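You operate a simulated robot arm through the tools that you are given. There is no shell and no other tool.

The job below is to be done with a simulated robot arm. You get a single attempt, and the scene is never put back.

TASK
Pop the mould with the black tab out into the black tray.
Fine: use the mould popper; none spilt; bar parked; the empty mould is locked in the vice again.

It is judged by the outcome, as a careful person would: the job done as asked, and still so three seconds after it is handed in. It fails if anything else is knocked over, pushed out of place, dropped, spilled or broken.

THE ROBOT
A 7-joint arm with a two-finger parallel gripper, fixed in place. Base frame: the origin is at the foot of the arm, x ahead of it, y to its left, z up; the work surface is at about z = 0. Lengths are in mm, angles in degrees, forces in N, time in s.
With the tool pointing down near the work surface it reaches from about 240 to 620 mm from the base axis. Its first joint turns from -66.0 to 66.0 degrees. Payload 2.6 kg.
The tool frame sits at the grasp point between the pads (the TCP): z along the fingers, y along the line on which they close. The tips reach 30 mm beyond it. Largest opening 94 mm; finger width 28, thickness 10; the body of the gripper, 50 by 96 mm, starts 55 mm behind the TCP.
Orientation is told as [roll, pitch, yaw] about the base's x, y, z axes, in that order, counted from this pose: with the fingers straight down and closing along the base's y, the tool's x points along the base's -x, its y along +y and its z along -z.

THE INTERFACE
- The arm moves only by the tool step_arm. Its argument "plan" is one flat list of numbers, 7 for each row, row after row: the finger opening in m, from 0 to 0.094, then the shift along the base's x, y, z in units of 30 mm (1.0 is 30 mm), then the turn, a rotation vector about the base's x, y, z in units of 5 degrees (1.0 is 5 degrees). In form: [jaw, x, y, z, rx, ry, rz, jaw, x, y, z, rx, ry, rz, ...]. A call has 1 to 20 rows; each row shifts and turns the commanded pose from where the row before left it. A call with a number of a shift or a turn outside -1 to 1 is refused whole. A row lasts 0.2 s, in which the tool goes at most 50 mm and 8.6 degrees; a call with a longer step from one row to the next is refused whole, and so is a gripper value outside its range. A pose out of reach is approached as far as the arm can. The call stops where the force on the tool passes 40 N (or 10 N more than at its start, if that is more) or the arm is blocked; 0.2 s more then pass. The fingers move at their own pace (about 72 mm/s each) and stop on an object; they squeeze with about 42 N. The grip force told is the motor's: it shows also when the fingers shut on nothing. Time passes only in rows, and 0.2 s behind the last, so rows that do not move let the fingers close. The reply holds the time, the measured pose of the TCP, the force on the tool along the base axes, the opening and the grip force, in the units named above and with some noise, with the torque about the TCP (base axes, N m) and any sound that the robot's microphone picked up, and new pictures: "show" is both (left out), scene, wrist or none.
- Cameras (640 x 400 px; columns grow to the right, rows downward): "scene" is fixed at [32.3, 425.5, 564.4]; the picture's right is [-0.78, -0.63, 0.00], its down [-0.37, 0.45, -0.81] and it looks along [0.51, -0.63, -0.58] (base axes); focal length 323 px, centre (320, 200). "wrist" rides on the gripper at [76, 14, -102] in the tool frame; the picture's right is [-0.18, 0.98, 0.00], its down [-0.75, -0.14, -0.64] and it looks along [-0.63, -0.12, 0.77] (tool axes); focal length 243 px, centre (320, 200). There is no depth. A picture from a camera that has moved, and an enlarged one, comes with that camera's place and axes in the base frame and with its lens. The place of the scene camera against the robot may be out by one fixed shift of up to 12 mm in any direction.
- close_up(camera, box): a new picture of the part [left, top, right, bottom] of that camera's present view, enlarged. No time passes.
- job_done(): hands the job in; it is judged then, once.

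Places have to be worked out from the pictures, the camera data and where the tool is seen. Open the gripper and draw the arm clear of the work before you hand the job in, unless the task says otherwise.

The tools are called by a JSON object that holds its "name" and its "arguments". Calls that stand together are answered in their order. step_arm: Moves the arm, as the interface text tells. Its arguments: {"type":"object","properties":{"plan":{"type":"array","items":{"type":"number"}},"show":{"type":"string","enum":["both","scene","wrist","none"]}},"required":["plan"]} The other tools are called the same way: close_up (camera, box) takes an enlarged picture of a part of a camera's view; job_done () hands the job in.

At the start:

```text
t: 0.0
ee_pos: [358.9, 40.9, 376.9]
ee_rot: [0.1, 0.0, 0.1]
wrist_force: [0.3, 0.0, -0.3]
torque: [0.0, 0.05, 0.0]
width: 94.1
gripper_force: 0.0
```

scene: 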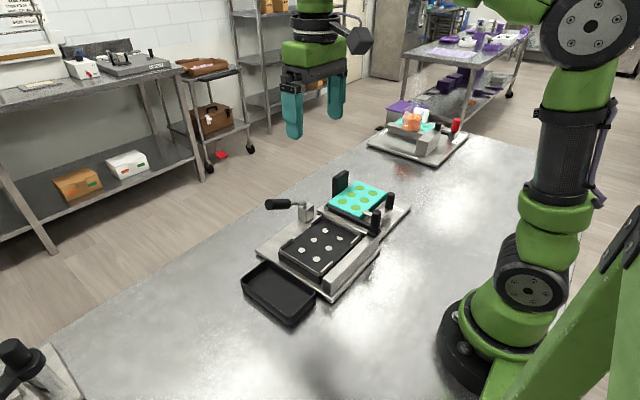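
wrist: 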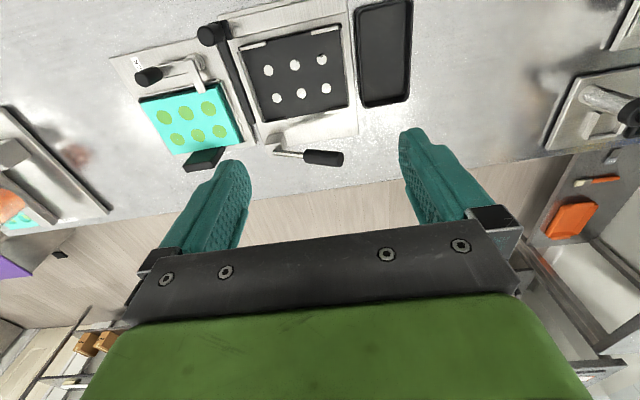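

I start by taking enlarged views of the apparatus to understand it: a mould with coloured tab, a vice, a popper and a tray are visible.

{"name": "close_up", "arguments": {"camera": "scene", "box": [230, 160, 430, 330]}}

{"name": "close_up", "arguments": {"camera": "wrist", "box": [100, 0, 420, 200]}}

{"name": "close_up", "arguments": {"camera": "scene", "box": [350, 80, 490, 170]}}

{"name": "close_up", "arguments": {"camera": "scene", "box": [0, 320, 120, 400]}}

{"name": "close_up", "arguments": {"camera": "wrist", "box": [480, 0, 640, 250]}}

{"name": "close_up", "arguments": {"camera": "scene", "box": [0, 0, 220, 130]}}

```text
2.35 times, centred on (330, 245) of scene
camera zoom: at [32.3, 425.5, 564.4], right [-0.78, -0.63, 0.0], down [-0.37, 0.45, -0.81], along [0.51, -0.63, -0.58], focal length 760 px, centre (296, 94)
```

zoom: 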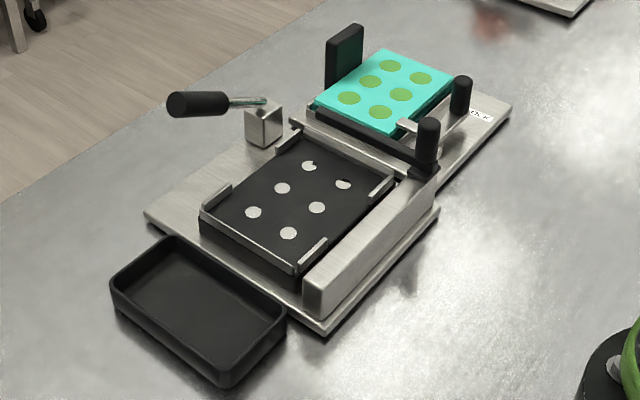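

```text
2.00 times, centred on (260, 100) of wrist
camera zoom: at [283.3, 55.1, 479.4], right [0.18, 0.98, 0.0], down [0.75, -0.14, 0.64], along [0.63, -0.12, -0.77], focal length 485 px, centre (440, 400)
```

zoom: 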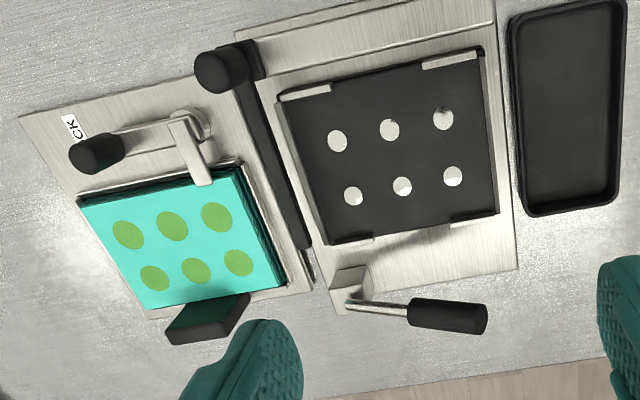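

```text
4.44 times, centred on (420, 125) of scene
camera zoom: at [32.3, 425.5, 564.4], right [-0.78, -0.63, 0.0], down [-0.37, 0.45, -0.81], along [0.51, -0.63, -0.58], focal length 1435 px, centre (-124, 533)
```

zoom: 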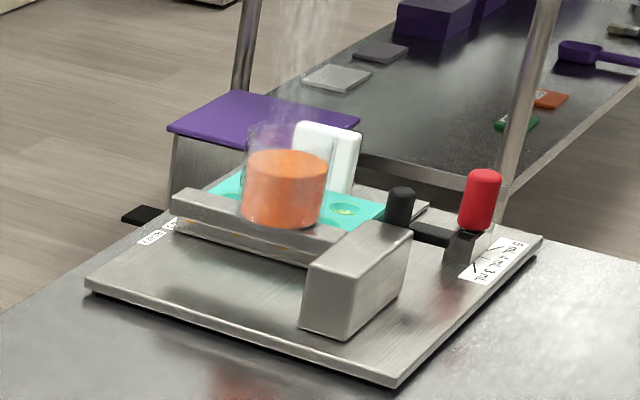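

```text
5.00 times, centred on (60, 360) of scene
camera zoom: at [32.3, 425.5, 564.4], right [-0.78, -0.63, 0.0], down [-0.37, 0.45, -0.81], along [0.51, -0.63, -0.58], focal length 1614 px, centre (1620, -600)
```

zoom: 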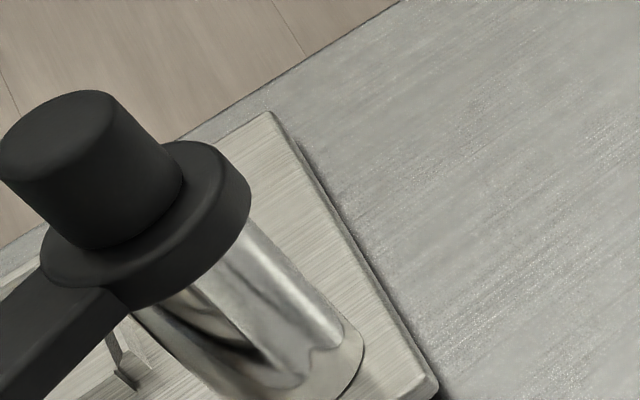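

```text
1.60 times, centred on (560, 125) of wrist
camera zoom: at [283.3, 55.1, 479.4], right [0.18, 0.98, 0.0], down [0.75, -0.14, 0.64], along [0.63, -0.12, -0.77], focal length 388 px, centre (-64, 320)
```

zoom: 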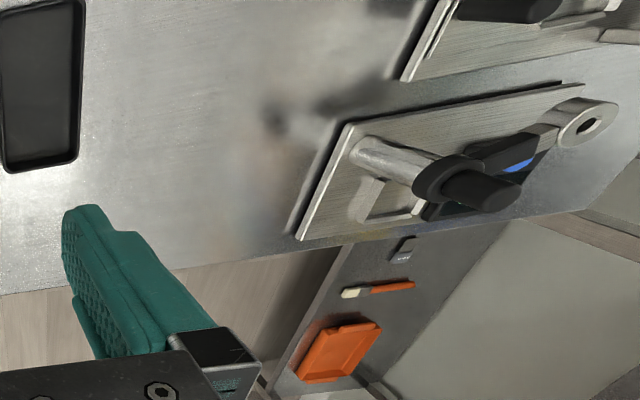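

```text
2.91 times, centred on (110, 65) of scene
camera zoom: at [32.3, 425.5, 564.4], right [-0.78, -0.63, 0.0], down [-0.37, 0.45, -0.81], along [0.51, -0.63, -0.58], focal length 939 px, centre (931, 593)
```

zoom: 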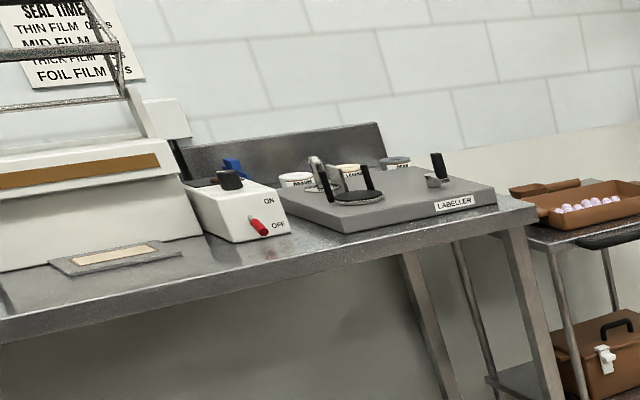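

The popper seems to be the central device: a cyan mould (black tab) held in a vice on the far side, a black nest with six holes or pins, a lever, and the black tray. I move the hand back and to the right for a better look.

{"name": "step_arm", "arguments": {"plan": [0.094, -0.8, -0.9, 0, 0, 0, 0, 0.094, -0.8, -0.9, 0, 0, 0, 0, 0.094, -0.8, -0.9, -0.5, 0, 0, 0, 0.094, -0.8, -0.9, -0.5, 0, 0, 0, 0.094, 0, -0.9, 0, 0, 0, 0]}}

```text
t: 1.2
ee_pos: [263.9, -95.8, 347.1]
ee_rot: [0.0, 0.0, 0.0]
wrist_force: [-0.2, -0.5, -0.1]
torque: [0.03, -0.01, 0.01]
width: 94.2
gripper_force: 0.1
camera wrist: at [188.3, -81.3, 448.5], right [0.18, 0.98, 0.0], down [0.75, -0.14, 0.64], along [0.63, -0.12, -0.77], focal length 243 px, centre (320, 200)
```

scene: 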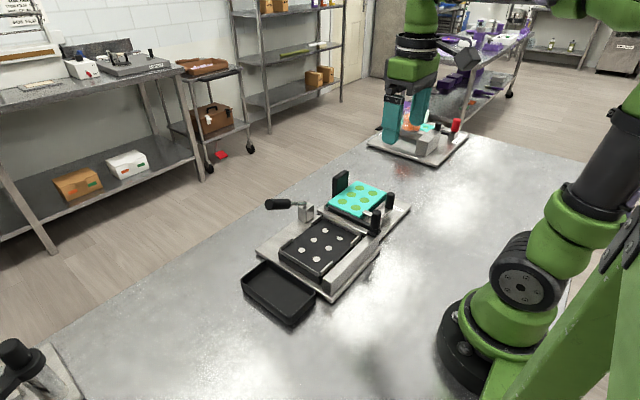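
wrist: 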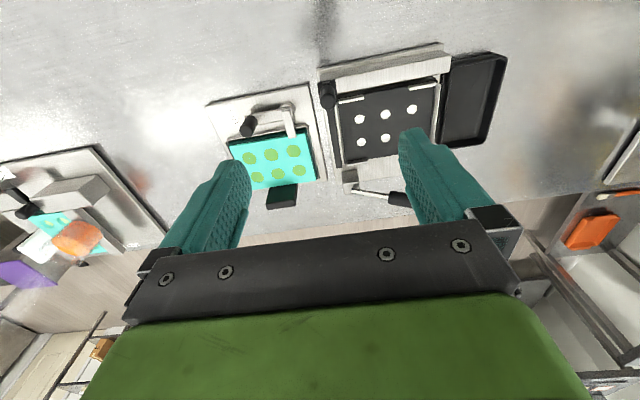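

The view is clear now; I enlarge the popper region from here.

{"name": "close_up", "arguments": {"camera": "wrist", "box": [190, 30, 350, 220]}}

{"name": "close_up", "arguments": {"camera": "wrist", "box": [300, 30, 520, 220]}}

{"name": "close_up", "arguments": {"camera": "scene", "box": [310, 160, 420, 230]}}

{"name": "close_up", "arguments": {"camera": "scene", "box": [230, 190, 390, 330]}}

```text
2.11 times, centred on (270, 125) of wrist
camera zoom: at [188.3, -81.3, 448.5], right [0.18, 0.98, 0.0], down [0.75, -0.14, 0.64], along [0.63, -0.12, -0.77], focal length 511 px, centre (425, 358)
```

zoom: 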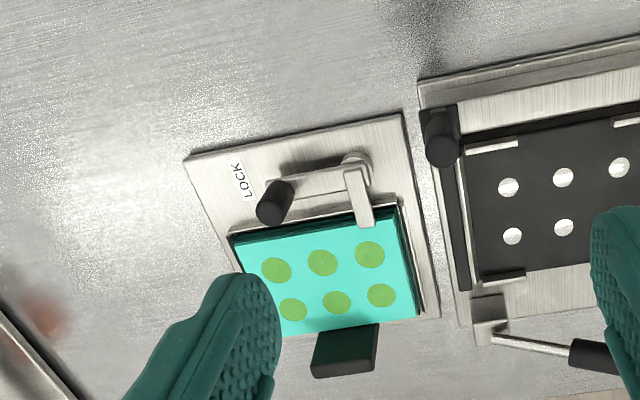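

```text
2.11 times, centred on (410, 125) of wrist
camera zoom: at [188.3, -81.3, 448.5], right [0.18, 0.98, 0.0], down [0.75, -0.14, 0.64], along [0.63, -0.12, -0.77], focal length 511 px, centre (130, 358)
```

zoom: 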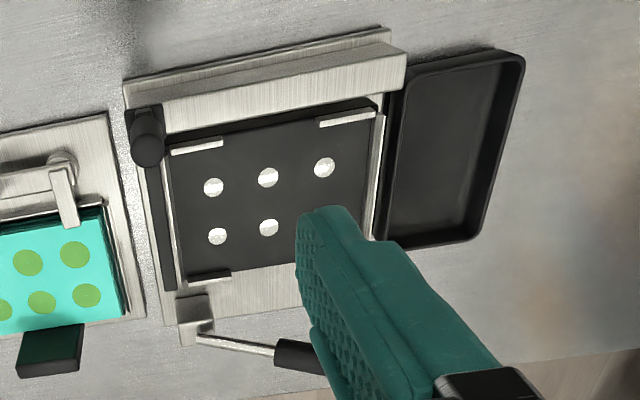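

```text
5.71 times, centred on (365, 195) of scene
camera zoom: at [32.3, 425.5, 564.4], right [-0.78, -0.63, 0.0], down [-0.37, 0.45, -0.81], along [0.51, -0.63, -0.58], focal length 1845 px, centre (63, 229)
```

zoom: 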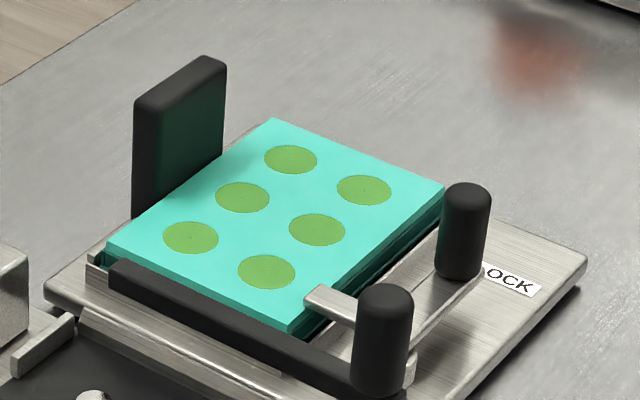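

```text
2.86 times, centred on (310, 260) of scene
camera zoom: at [32.3, 425.5, 564.4], right [-0.78, -0.63, 0.0], down [-0.37, 0.45, -0.81], along [0.51, -0.63, -0.58], focal length 922 px, centre (349, 29)
```

zoom: 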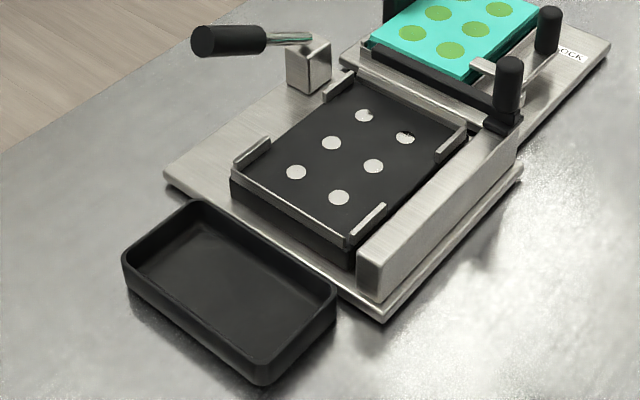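

The bar slides along the steel rail (black bar with upright knob at the vice side), the bed has six pins, the side lever lifts them, and the tray sits at the end of the sweep. I tilt the hand so that the camera looks straight down for accurate places.

{"name": "step_arm", "arguments": {"plan": [0.094, 0.55, -0.06, -0.55, 0, 1, 0, 0.094, 0.55, -0.06, -0.55, 0, 1, 0, 0.094, 0.55, -0.06, -0.55, 0, 1, 0, 0.094, 0.55, -0.06, -0.55, 0, 1, 0, 0.094, 0.55, -0.06, -0.55, 0, 1, 0, 0.094, 0.55, -0.06, -0.55, 0, 1, 0, 0.094, 0.55, -0.06, -0.55, 0, 1, 0, 0.094, 0.55, -0.06, -0.55, 0, 1, 0, 0.094, 0, 0, 0, 0, 0, 0]}}

```text
t: 3.2
ee_pos: [393.2, -109.4, 213.8]
ee_rot: [0.0, 40.1, 0.1]
wrist_force: [-0.1, -0.2, -0.7]
torque: [-0.01, 0.01, 0.02]
width: 94.0
gripper_force: 0.0
camera wrist: at [402.5, -94.9, 341.5], right [0.14, 0.98, -0.12], down [0.99, -0.14, 0.01], along [-0.01, -0.12, -0.99], focal length 243 px, centre (320, 200)
```

scene: 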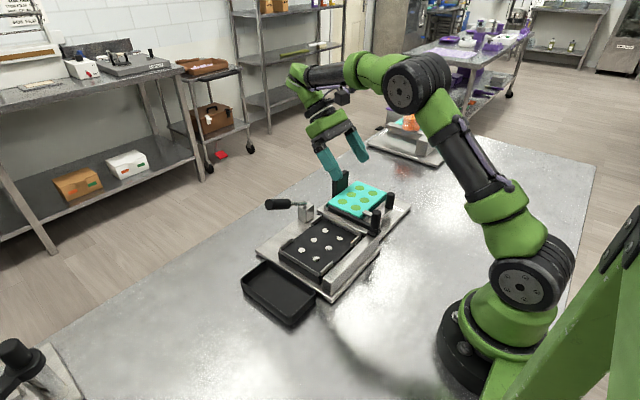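
wrist: 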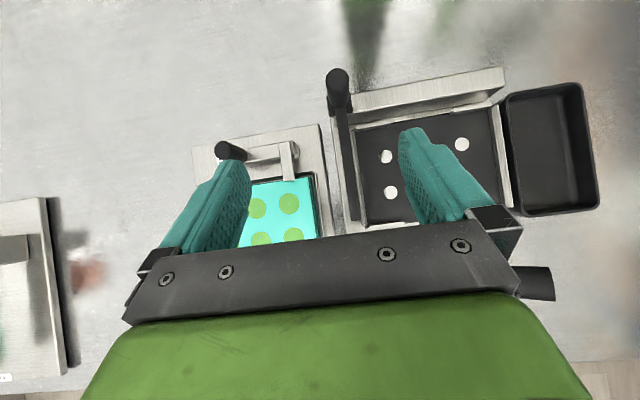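

The gripper hides the lower half, but the knobs, the rail, the lock arm and the near part of the bed show well. I enlarge.

{"name": "close_up", "arguments": {"camera": "wrist", "box": [180, 50, 360, 250]}}

{"name": "close_up", "arguments": {"camera": "wrist", "box": [310, 50, 620, 250]}}

{"name": "close_up", "arguments": {"camera": "scene", "box": [260, 160, 420, 260]}}

```text
2.00 times, centred on (270, 150) of wrist
camera zoom: at [402.5, -94.9, 341.5], right [0.14, 0.98, -0.12], down [0.99, -0.14, 0.01], along [-0.01, -0.12, -0.99], focal length 485 px, centre (420, 300)
```

zoom: 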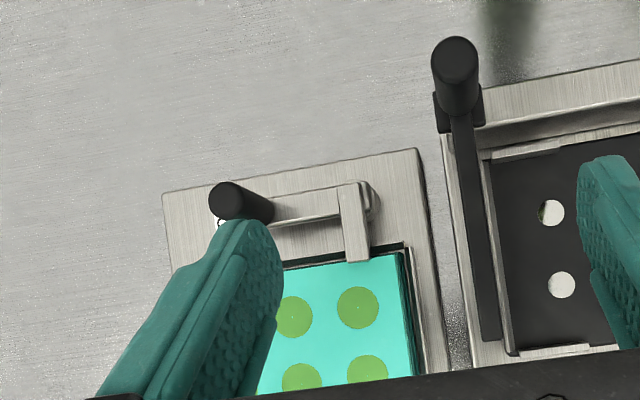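

```text
2.00 times, centred on (465, 150) of wrist
camera zoom: at [402.5, -94.9, 341.5], right [0.14, 0.98, -0.12], down [0.99, -0.14, 0.01], along [-0.01, -0.12, -0.99], focal length 485 px, centre (30, 300)
```

zoom: 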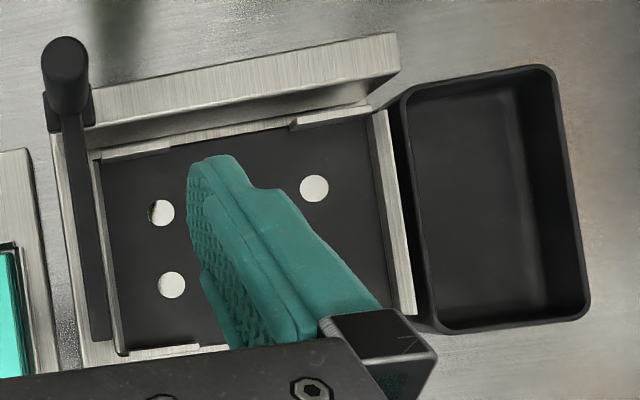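

```text
4.00 times, centred on (340, 210) of scene
camera zoom: at [32.3, 425.5, 564.4], right [-0.78, -0.63, 0.0], down [-0.37, 0.45, -0.81], along [0.51, -0.63, -0.58], focal length 1292 px, centre (240, 160)
```

zoom: 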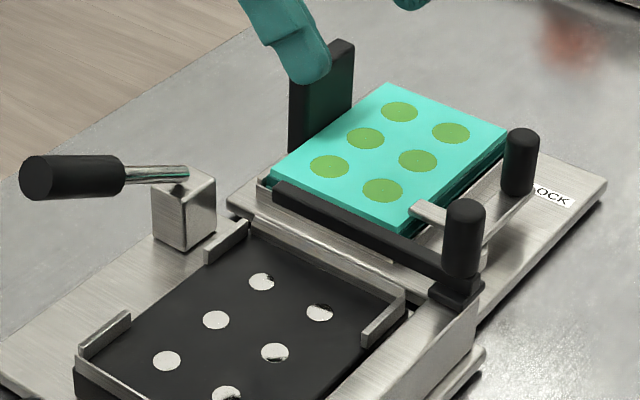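

Triangulating the views: lock knob top ≈ (325, -227, 82) with its pivot ≈ (333, -156); bar knob top ≈ (294, -90, 120); bed pins around (358..402, -45..45, 40); mould top ≈ 36 centred near (420, -214); popper lever pivot ≈ (487, -72, 75), rising towards (490, 55, 130). I bring the hand upright above the lock knob.

{"name": "step_arm", "arguments": {"plan": [0.094, -0.28, -0.49, 0, 0, -1, 0, 0.094, -0.28, -0.49, 0, 0, -1, 0, 0.094, -0.28, -0.49, 0, 0, -1, 0, 0.094, -0.28, -0.49, 0, 0, -1, 0, 0.094, -0.28, -0.49, 0, 0, -1, 0, 0.094, -0.28, -0.49, 0, 0, -1, 0, 0.094, -0.28, -0.49, 0, 0, -1, 0, 0.094, -0.28, -0.49, 0, 0, -1, 0, 0.06, 0, 0, 0, 0, 0, 1, 0.06, 0, 0, 0, 0, 0, 1, 0.06, 0, 0, 0, 0, 0, 1, 0.06, 0, 0, 0, 0, 0, 1, 0.06, 0, 0, 0, 0, 0, 1, 0.06, 0, 0, 0, 0, 0, 1, 0.06, 0, 0, 0, 0, 0, 1, 0.06, 0, 0, 0, 0, 0, 1, 0.06, 0, 0, 0, 0, 0, 1]}}

```text
t: 6.8
ee_pos: [327.3, -225.5, 215.0]
ee_rot: [-0.1, 0.0, 45.2]
wrist_force: [0.0, 0.3, 0.3]
torque: [-0.03, 0.05, 0.01]
width: 60.0
gripper_force: 0.1
camera wrist: at [264.8, -270.1, 317.5], right [-0.57, 0.82, 0.0], down [0.63, 0.43, 0.64], along [0.53, 0.36, -0.77], focal length 243 px, centre (320, 200)
```

scene: 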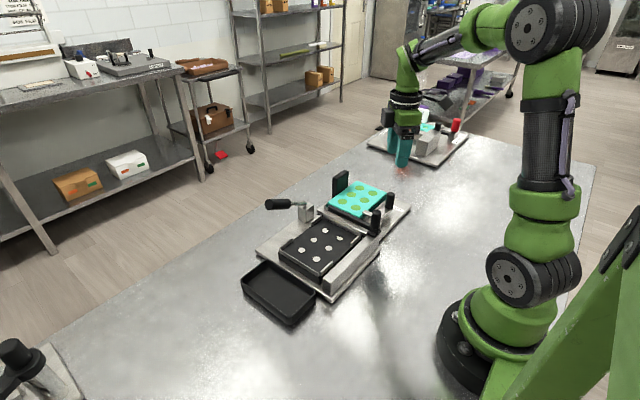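
wrist: 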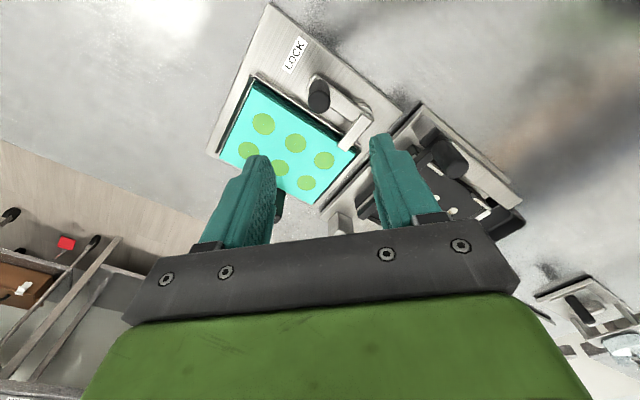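

The knob shows at (318,95) in the wrist view, which agrees with (325, -229). I enlarge to check the lock mechanism and the tab.

{"name": "close_up", "arguments": {"camera": "wrist", "box": [200, 0, 400, 220]}}

{"name": "close_up", "arguments": {"camera": "scene", "box": [320, 160, 420, 230]}}

```text
1.82 times, centred on (300, 110) of wrist
camera zoom: at [264.8, -270.1, 317.5], right [-0.57, 0.82, 0.0], down [0.63, 0.43, 0.64], along [0.53, 0.36, -0.77], focal length 441 px, centre (356, 364)
```

zoom: 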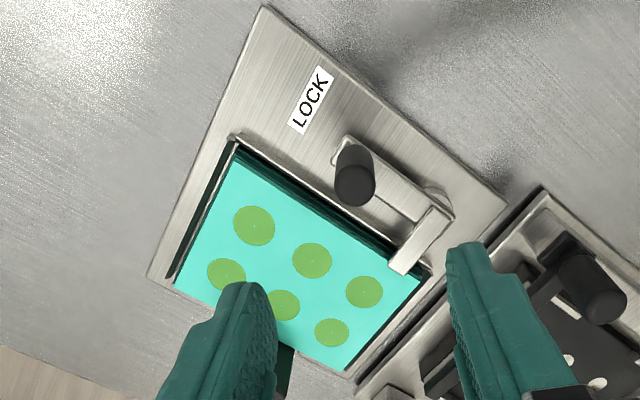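

```text
5.71 times, centred on (370, 195) of scene
camera zoom: at [32.3, 425.5, 564.4], right [-0.78, -0.63, 0.0], down [-0.37, 0.45, -0.81], along [0.51, -0.63, -0.58], focal length 1845 px, centre (34, 229)
```

zoom: 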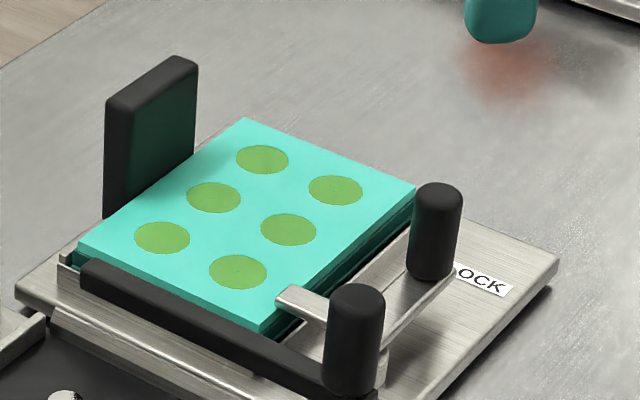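

Geometry confirmed: clockwise swing of the knob (towards the base) takes the clamp finger off the mould. I turn the hand to yaw 90 and come down part way over the knob.

{"name": "step_arm", "arguments": {"plan": [0.05, 0, 0, 0, 0, 0, 1, 0.05, 0, 0, 0, 0, 0, 1, 0.05, 0, 0, 0, 0, 0, 1, 0.05, 0, 0, 0, 0, 0, 1, 0.05, 0, 0, 0, 0, 0, 1, 0.05, 0, 0, 0, 0, 0, 1, 0.05, 0, 0, 0, 0, 0, 1, 0.05, 0, -0.05, 0, 0, 0, 1, 0.05, 0, 0, 0, 0, 0, 1, 0.05, 0, 0, -1, 0, 0, 0, 0.05, 0, 0, -1, 0, 0, 0, 0.05, 0, 0, -1, 0, 0, 0, 0.05, 0, 0, 0, 0, 0, 0]}}

```text
t: 9.6
ee_pos: [328.2, -227.0, 124.2]
ee_rot: [0.1, 0.0, 90.1]
wrist_force: [-0.3, -0.3, 0.7]
torque: [-0.03, 0.0, 0.01]
width: 50.0
gripper_force: 0.0
camera wrist: at [314.5, -304.0, 226.7], right [-0.98, 0.18, 0.0], down [0.14, 0.75, 0.64], along [0.12, 0.63, -0.77], focal length 243 px, centre (320, 200)
```

scene: 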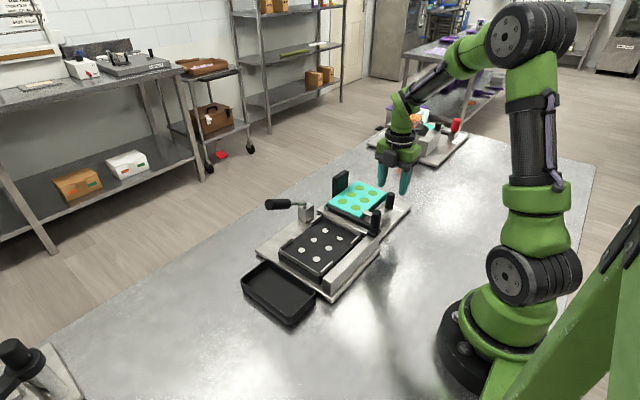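
wrist: 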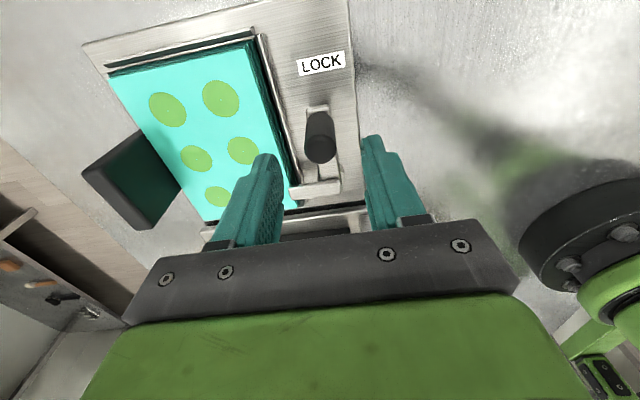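

The knob is centred between the fingers. I go down 40 mm and close on its upper half.

{"name": "step_arm", "arguments": {"plan": [0.05, 0.02, 0, -0.66, 0, 0, 0, 0.05, 0, 0, -0.66, 0, 0, 0, 0.05, 0, 0, 0, 0, 0, 0, 0.0, 0, 0, 0, 0, 0, 0, 0.0, 0, 0, 0, 0, 0, 0, 0.0, 0, 0, 0, 0, 0, 0]}}

```text
t: 11.0
ee_pos: [329.1, -229.2, 84.2]
ee_rot: [0.0, -0.1, 89.9]
wrist_force: [-5.1, 0.3, 1.0]
torque: [0.13, -0.56, 0.03]
width: 21.3
gripper_force: 41.5
camera wrist: at [314.6, -304.9, 186.8], right [-0.98, 0.18, 0.0], down [0.14, 0.75, 0.64], along [0.12, 0.63, -0.77], focal length 243 px, centre (320, 200)
```

scene: 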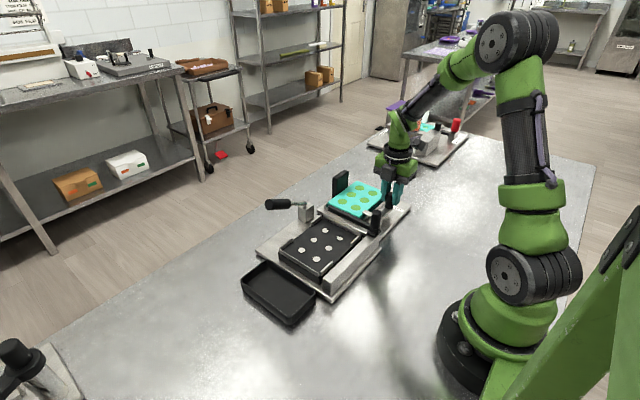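
wrist: 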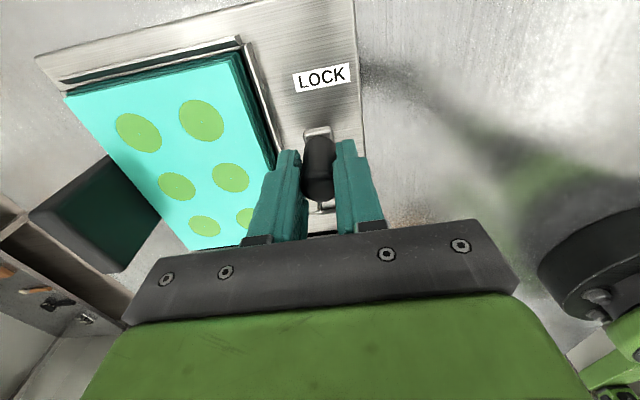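

The knob is held (21 mm). I swing it clockwise around the estimated pivot (332, -160) for 15 degrees first and watch the forces.

{"name": "step_arm", "arguments": {"plan": [0.0, -0.2, 0.015, 0, 0, 0, -1, 0.0, -0.197, 0.036, 0, 0, 0, -1, 0.0, -0.19, 0.055, 0, 0, 0, -1], "show": "wrist"}}

```text
t: 11.8
ee_pos: [310.0, -226.0, 84.4]
ee_rot: [0.0, 0.0, 75.1]
wrist_force: [1.0, -2.3, -0.1]
torque: [-1.24, -0.35, -0.09]
width: 21.3
gripper_force: 42.1
camera wrist: at [277.5, -294.7, 187.4], right [-0.9, 0.43, 0.0], down [0.33, 0.69, 0.64], along [0.28, 0.58, -0.77], focal length 243 px, centre (320, 200)
```

wrist: 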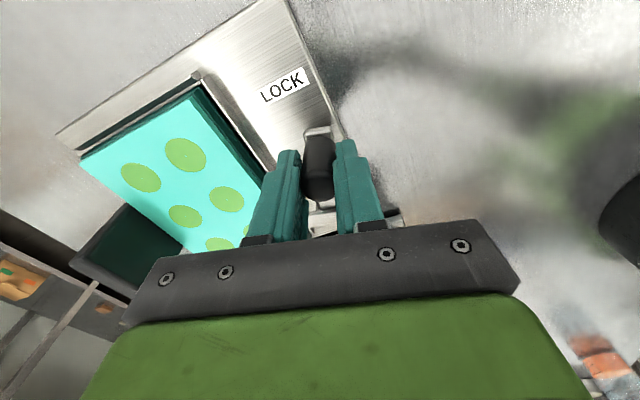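

Forces are small and the lever turns freely; I go on another 30 degrees along the arc.

{"name": "step_arm", "arguments": {"plan": [0.0, -0.189, 0.069, 0, 0, 0, -1, 0.0, -0.182, 0.085, 0, 0, 0, -1, 0.0, -0.174, 0.1, 0, 0, 0, -1, 0.0, -0.164, 0.115, 0, 0, 0, -1, 0.0, -0.154, 0.129, 0, 0, 0, -1, 0.0, -0.142, 0.142, 0, 0, 0, -1], "show": "both"}}

```text
t: 13.2
ee_pos: [280.3, -204.6, 85.6]
ee_rot: [0.0, 0.0, 44.9]
wrist_force: [4.5, 0.7, -0.1]
torque: [-0.06, 0.04, -0.1]
width: 21.5
gripper_force: 41.4
camera wrist: at [216.7, -248.6, 187.8], right [-0.56, 0.83, 0.0], down [0.63, 0.43, 0.64], along [0.53, 0.36, -0.77], focal length 243 px, centre (320, 200)
```

scene: 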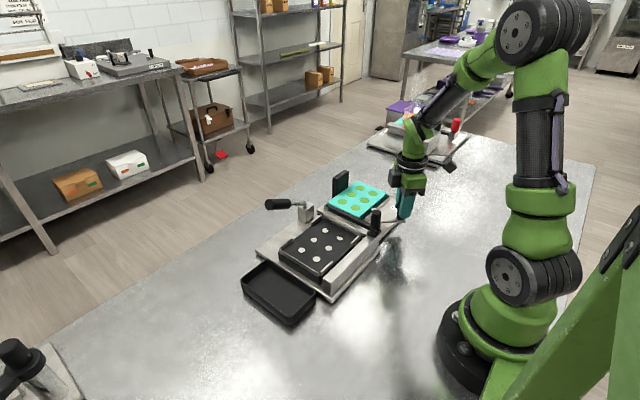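
wrist: 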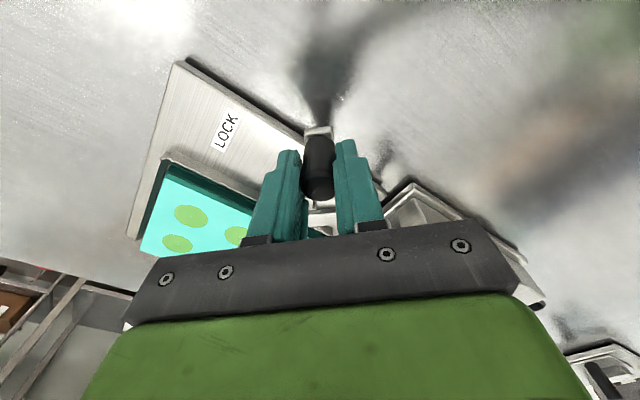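

Still free. I continue 35 degrees more towards the fully open position.

{"name": "step_arm", "arguments": {"plan": [0.0, -0.129, 0.154, 0, 0, 0, -1, 0.0, -0.115, 0.164, 0, 0, 0, -1, 0.0, -0.1, 0.174, 0, 0, 0, -1, 0.0, -0.085, 0.182, 0, 0, 0, -1, 0.0, -0.069, 0.189, 0, 0, 0, -1, 0.0, -0.052, 0.194, 0, 0, 0, -1, 0.0, -0.035, 0.198, 0, 0, 0, -1], "show": "both"}}

```text
t: 14.8
ee_pos: [261.6, -170.7, 86.8]
ee_rot: [-0.3, 0.1, 9.7]
wrist_force: [-13.5, -31.3, 4.1]
torque: [0.17, -0.11, 0.05]
width: 21.6
gripper_force: 42.1
camera wrist: at [184.4, -168.8, 189.3], right [0.02, 1.0, 0.0], down [0.77, -0.01, 0.64], along [0.64, -0.01, -0.77], focal length 243 px, centre (320, 200)
```

scene: 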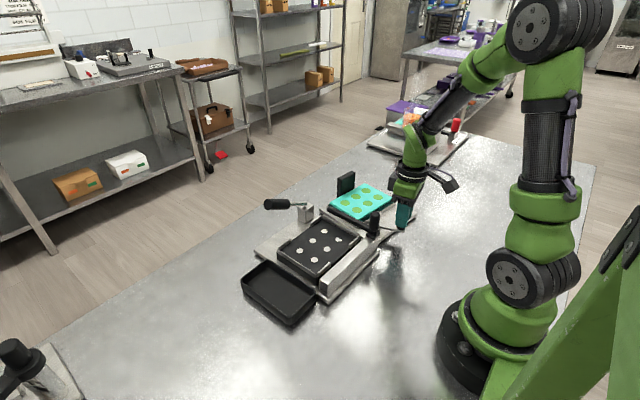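
wrist: 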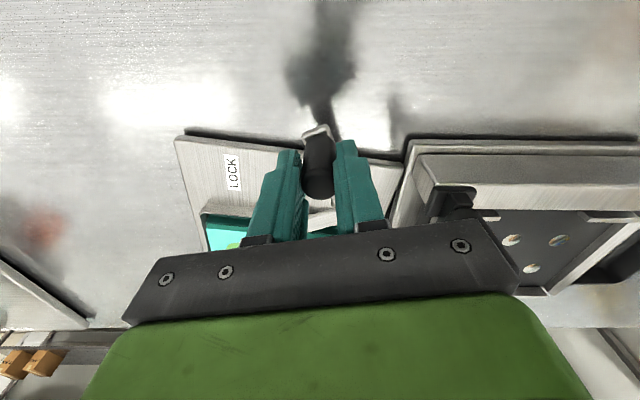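

The force rose to 31 N against further swing: the open stop seems reached. I back off a little to relieve it and check that the device has not shifted.

{"name": "step_arm", "arguments": {"plan": [0.0, 0, -0.1, 0, 0, 0, 0, 0.0, 0, -0.05, 0, 0, 0, 0], "show": "scene"}}

{"name": "close_up", "arguments": {"camera": "scene", "box": [230, 160, 430, 330]}}

```text
t: 15.4
ee_pos: [263.8, -170.6, 85.6]
ee_rot: [0.2, 0.1, 10.0]
wrist_force: [-19.9, -3.3, 26.5]
torque: [-0.31, 0.26, 0.15]
width: 22.0
gripper_force: 42.0
```

scene: 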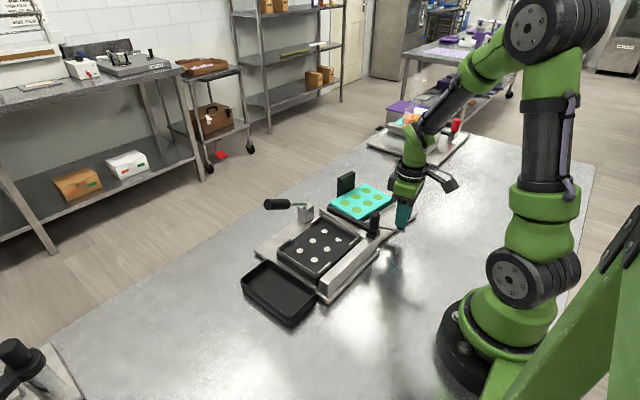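

```text
2.35 times, centred on (330, 245) of scene
camera zoom: at [32.2, 425.5, 564.3], right [-0.78, -0.63, 0.0], down [-0.37, 0.45, -0.81], along [0.51, -0.63, -0.58], focal length 760 px, centre (296, 94)
```

zoom: 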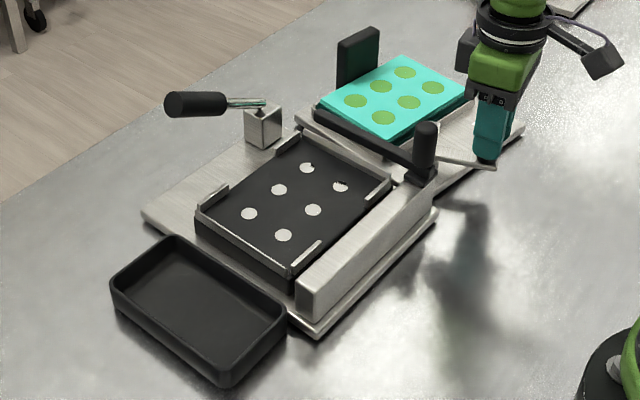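

Compared with the first picture, the vice plate has been twisted a few degrees and pushed the popper base by a few mm, so it stands free on the table and I had gone past the lever's stop. I let go of the knob straight away so that no force stays on it.

{"name": "step_arm", "arguments": {"plan": [0.04, 0, 0, 0, 0, 0, 0, 0.04, 0, 0, 0, 0, 0, 0, 0.04, 0, 0, 0, 0, 0, 0], "show": "both"}}

{"name": "close_up", "arguments": {"camera": "scene", "box": [230, 160, 430, 330]}}

```text
t: 16.2
ee_pos: [263.1, -172.2, 85.8]
ee_rot: [0.0, 0.0, 10.0]
wrist_force: [0.0, 0.9, 0.0]
torque: [0.01, 0.02, -0.02]
width: 40.0
gripper_force: 0.1
camera wrist: at [186.1, -171.4, 188.2], right [0.01, 1.0, 0.0], down [0.77, -0.01, 0.64], along [0.64, -0.01, -0.77], focal length 243 px, centre (320, 200)
```

scene: 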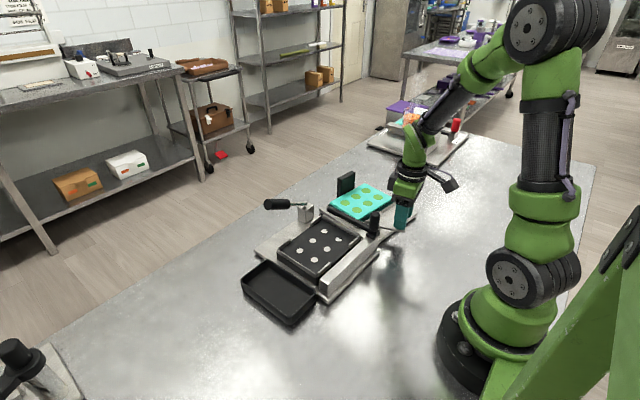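
wrist: 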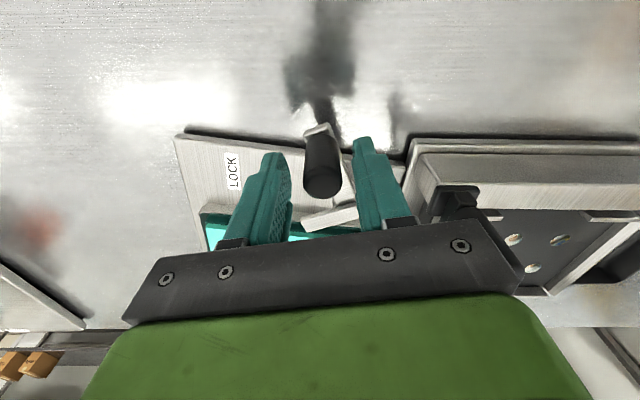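

```text
2.35 times, centred on (330, 245) of scene
camera zoom: at [32.3, 425.5, 564.4], right [-0.78, -0.63, 0.0], down [-0.37, 0.45, -0.81], along [0.51, -0.63, -0.58], focal length 760 px, centre (296, 94)
```

zoom: 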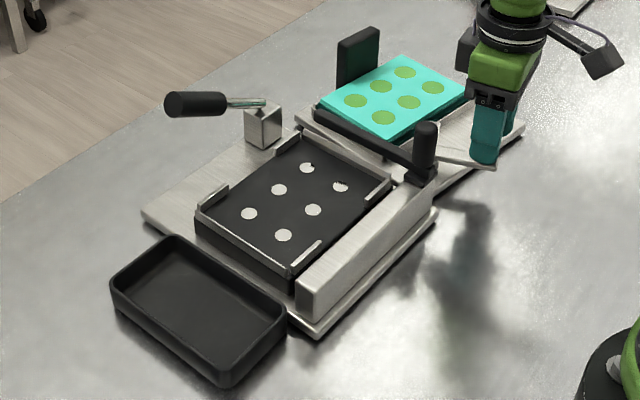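

The force is gone. I rise straight up and look at the vice from above to measure its shift.

{"name": "step_arm", "arguments": {"plan": [0.04, 0, 0, 1, 0, 0, 0, 0.04, 0, 0, 1, 0, 0, 0, 0.04, 0, 0, 1, 0, 0, -1, 0.04, 0, 0, 1, 0, 0, -1, 0.094, 0, 0, 1, 0, 0, 0, 0.094, -0.5, 0.5, 1, 0, 0, 0, 0.094, 0, 0.5, 1, 0, 0, 0, 0.094, 0, 0.5, 1, 0, 0, 0], "show": "both"}}

{"name": "close_up", "arguments": {"camera": "wrist", "box": [150, 30, 410, 220]}}

{"name": "close_up", "arguments": {"camera": "scene", "box": [230, 160, 430, 330]}}

```text
t: 18.0
ee_pos: [246.7, -125.8, 326.4]
ee_rot: [0.0, -0.1, 0.1]
wrist_force: [0.9, -0.4, 0.3]
torque: [-0.01, -0.05, 0.0]
width: 94.1
gripper_force: 0.0
camera wrist: at [171.4, -111.9, 429.8], right [0.18, 0.98, 0.0], down [0.75, -0.14, 0.64], along [0.63, -0.12, -0.77], focal length 243 px, centre (320, 200)
```

scene: 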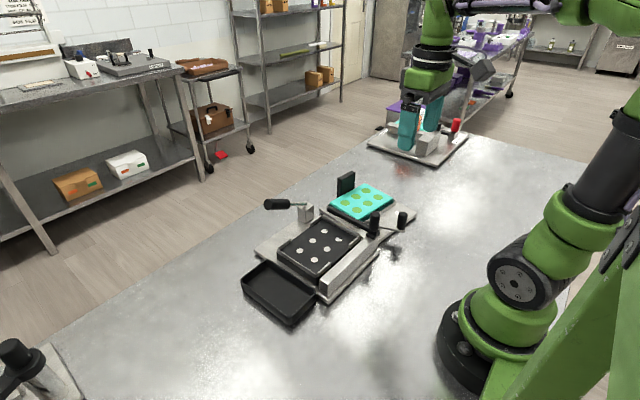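
wrist: 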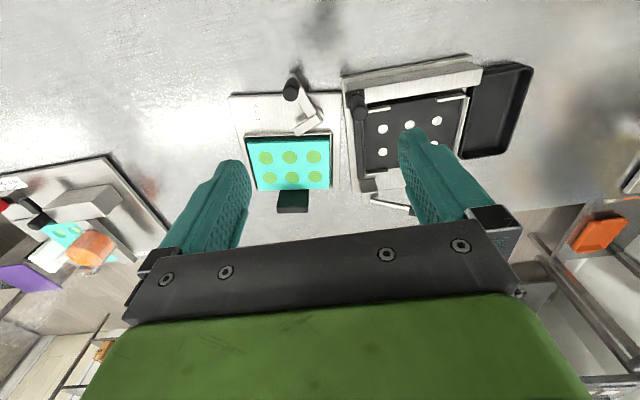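

```text
2.11 times, centred on (280, 125) of wrist
camera zoom: at [171.4, -111.9, 429.8], right [0.18, 0.98, 0.0], down [0.75, -0.14, 0.64], along [0.63, -0.12, -0.77], focal length 511 px, centre (404, 358)
```

zoom: 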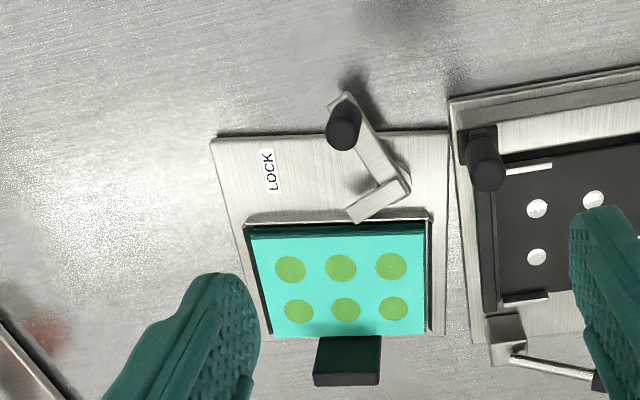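

```text
2.35 times, centred on (330, 245) of scene
camera zoom: at [32.3, 425.5, 564.4], right [-0.78, -0.63, 0.0], down [-0.37, 0.45, -0.81], along [0.51, -0.63, -0.58], focal length 760 px, centre (296, 94)
```

zoom: 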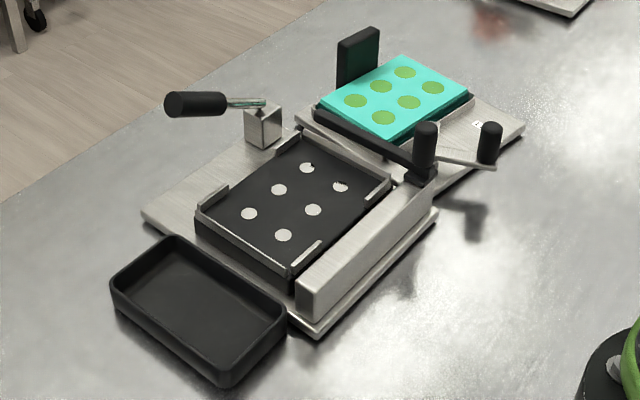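

The lock lever is open and the clamp finger is clear of the mould. But the vice plate has turned about 9° clockwise (near corner from ≈(297,-308) to (267,-283)), so I will push it back: closed fingers low down at its near left edge, pushing +x.

{"name": "step_arm", "arguments": {"plan": [0.0, -0.04, -0.907, -0.5, 0, 0, 0, 0.0, -0.04, -0.907, -0.8, 0, 0, 0, 0.0, -0.04, -0.907, -1, 0, 0, 0, 0.0, -0.04, -0.907, -1, 0, 0, 0, 0.0, -0.04, -0.907, -1, 0, 0, 0, 0.0, 0, 0, -1, 0, 0, 0, 0.0, 0, 0, -1, 0, 0, 0, 0.0, 0, 0, -1, 0, 0, 0, 0.0, 0, 0, -1, 0, 0, 0, 0.0, 0, 0, -1, 0, 0, 0, 0.0, 0, 0, -0.3, 0, 0, 0, 0.0, 0, 0, 0, 0, 0, 0], "show": "both"}}

```text
t: 20.6
ee_pos: [241.9, -261.6, 37.6]
ee_rot: [0.1, 0.0, 0.1]
wrist_force: [-0.2, 0.3, 0.7]
torque: [0.03, 0.01, -0.01]
width: 0.1
gripper_force: 33.0
camera wrist: at [166.2, -248.4, 139.8], right [0.18, 0.98, 0.0], down [0.75, -0.14, 0.64], along [0.63, -0.12, -0.77], focal length 243 px, centre (320, 200)
```

scene: 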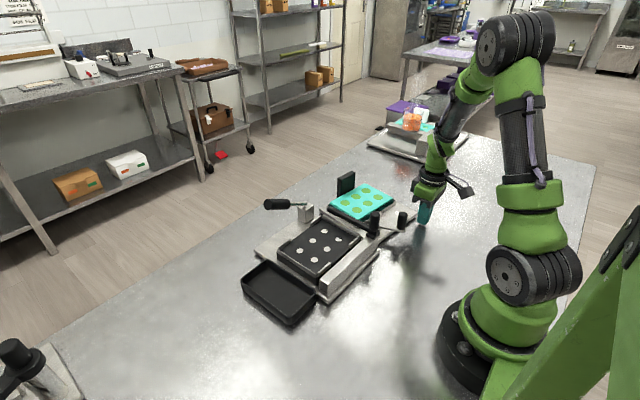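
wrist: 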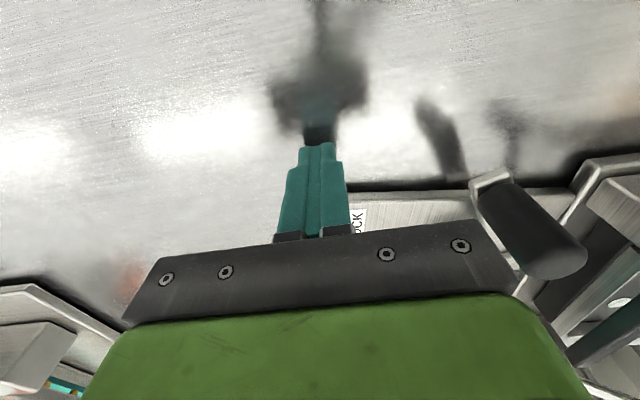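

The closed fingers are in front of the plate edge, clear of it. I lower 3 mm and push towards +x in small steps.

{"name": "step_arm", "arguments": {"plan": [0.0, 0, 0, -0.1, 0, 0, 0, 0.0, 0.2, 0, 0, 0, 0, 0, 0.0, 0.2, 0, 0, 0, 0, 0, 0.0, 0.2, 0, 0, 0, 0, 0, 0.0, 0.1, 0, 0, 0, 0, 0], "show": "scene"}}

```text
t: 21.8
ee_pos: [261.3, -262.8, 34.8]
ee_rot: [-0.1, 0.1, -0.1]
wrist_force: [-13.5, -2.6, -0.5]
torque: [-0.05, 0.33, -0.08]
width: 0.0
gripper_force: 32.9
```

scene: 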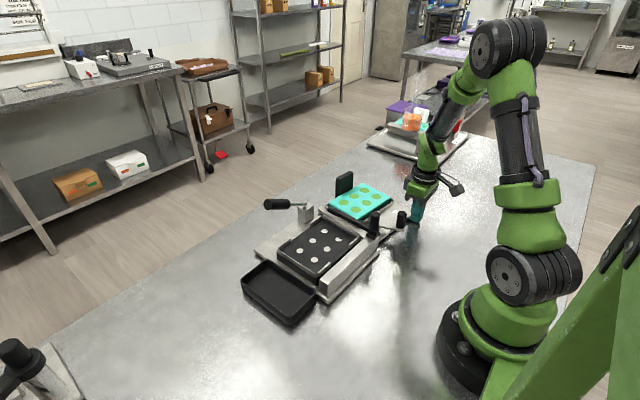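

Contact at about 13 N and the plate is sliding. I continue 15 mm.

{"name": "step_arm", "arguments": {"plan": [0.0, 0.15, 0, 0, 0, 0, 0, 0.0, 0.15, 0, 0, 0, 0, 0, 0.0, 0.1, 0, 0, 0, 0, 0, 0.0, 0.1, 0, 0, 0, 0, 0], "show": "scene"}}

{"name": "close_up", "arguments": {"camera": "scene", "box": [230, 160, 430, 330]}}

```text
t: 22.8
ee_pos: [279.1, -262.9, 32.8]
ee_rot: [0.0, 0.0, 0.1]
wrist_force: [-14.8, -2.1, 1.0]
torque: [0.11, 0.33, -0.07]
width: 0.0
gripper_force: 33.0
```

scene: 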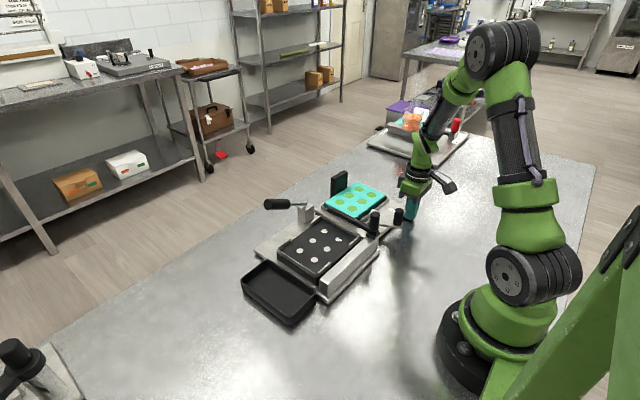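

```text
2.35 times, centred on (330, 245) of scene
camera zoom: at [32.3, 425.5, 564.4], right [-0.78, -0.63, 0.0], down [-0.37, 0.45, -0.81], along [0.51, -0.63, -0.58], focal length 760 px, centre (296, 94)
```

zoom: 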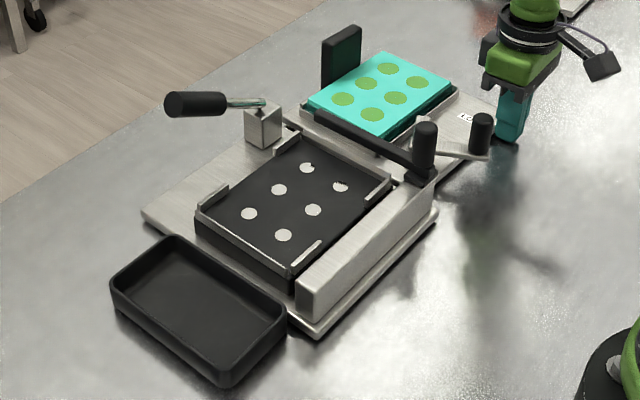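

The vice is now nearly in place (rest error roughly +8 mm in y and −5° yaw, to be corrected later through the locked knob). I retreat and go to hover over the black tab.

{"name": "step_arm", "arguments": {"plan": [0.0, -0.4, 0, 0, 0, 0, 0, 0.0, 0, 0, 1, 0, 0, 0, 0.0, 0, 0, 1, 0, 0, 0, 0.0, 0, 0, 1, 0, 0, 0, 0.0, 0, 0, 1, 0, 0, 0, 0.02, 0, 0, 1, 0, 0, 0, 0.08, 0.9, 0.24, 0, 0, 0, -1, 0.08, 0.9, 0.24, 0, 0, 0, 0, 0.08, 0.9, 0.24, 0, 0, 0, 0, 0.08, 0.9, 0.24, 0, 0, 0, 0, 0.08, 0.9, 0.24, 0, 0, 0, 0, 0.08, 0.9, 0.24, 0, 0, 0, 0, 0.08, 0.9, 0.24, 0, 0, 0, 0, 0.08, 0.8, 0.24, -0.4, 0, 0, 0, 0.08, 0, 0, 0, 0, 0, 0], "show": "both"}}

{"name": "close_up", "arguments": {"camera": "wrist", "box": [200, 50, 440, 230]}}

{"name": "close_up", "arguments": {"camera": "scene", "box": [310, 140, 430, 230]}}

```text
t: 26.0
ee_pos: [481.4, -205.4, 172.2]
ee_rot: [0.0, 0.0, -5.0]
wrist_force: [-0.8, -0.3, -0.3]
torque: [-0.01, 0.02, -0.02]
width: 80.1
gripper_force: 0.0
camera wrist: at [406.2, -184.6, 275.3], right [0.27, 0.96, 0.0], down [0.74, -0.21, 0.64], along [0.62, -0.17, -0.77], focal length 243 px, centre (320, 200)
```

scene: 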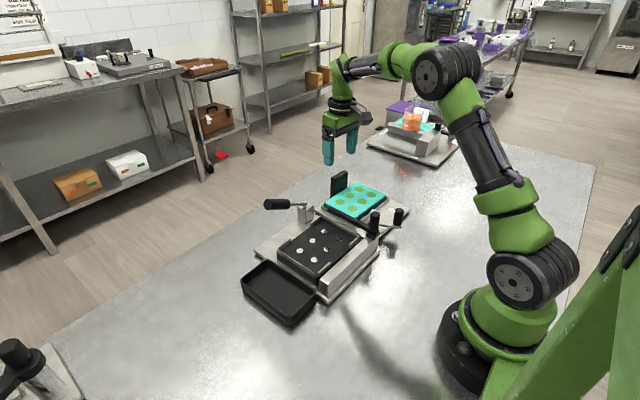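
wrist: 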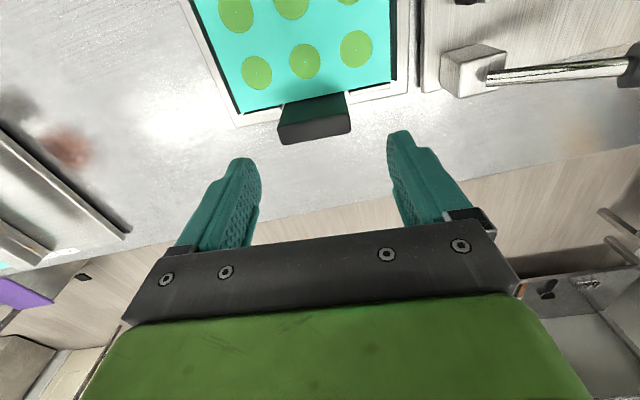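

```text
2.22 times, centred on (320, 140) of wrist
camera zoom: at [406.2, -184.6, 275.3], right [0.27, 0.96, 0.0], down [0.74, -0.21, 0.64], along [0.62, -0.17, -0.77], focal length 539 px, centre (320, 333)
```

zoom: 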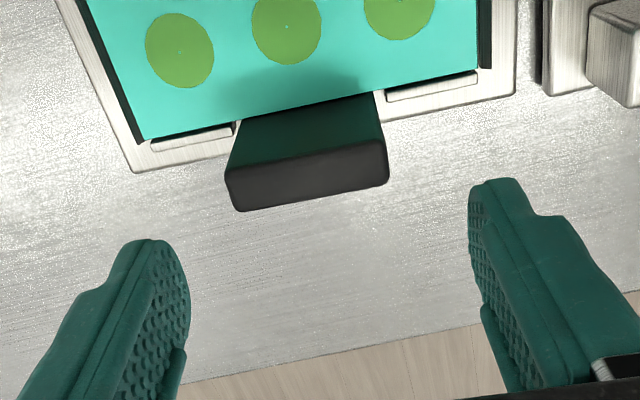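

```text
4.44 times, centred on (370, 185) of scene
camera zoom: at [32.3, 425.5, 564.4], right [-0.78, -0.63, 0.0], down [-0.37, 0.45, -0.81], along [0.51, -0.63, -0.58], focal length 1435 px, centre (98, 267)
```

zoom: 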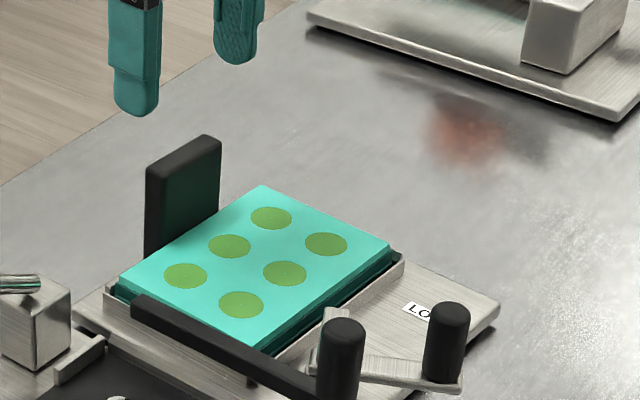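

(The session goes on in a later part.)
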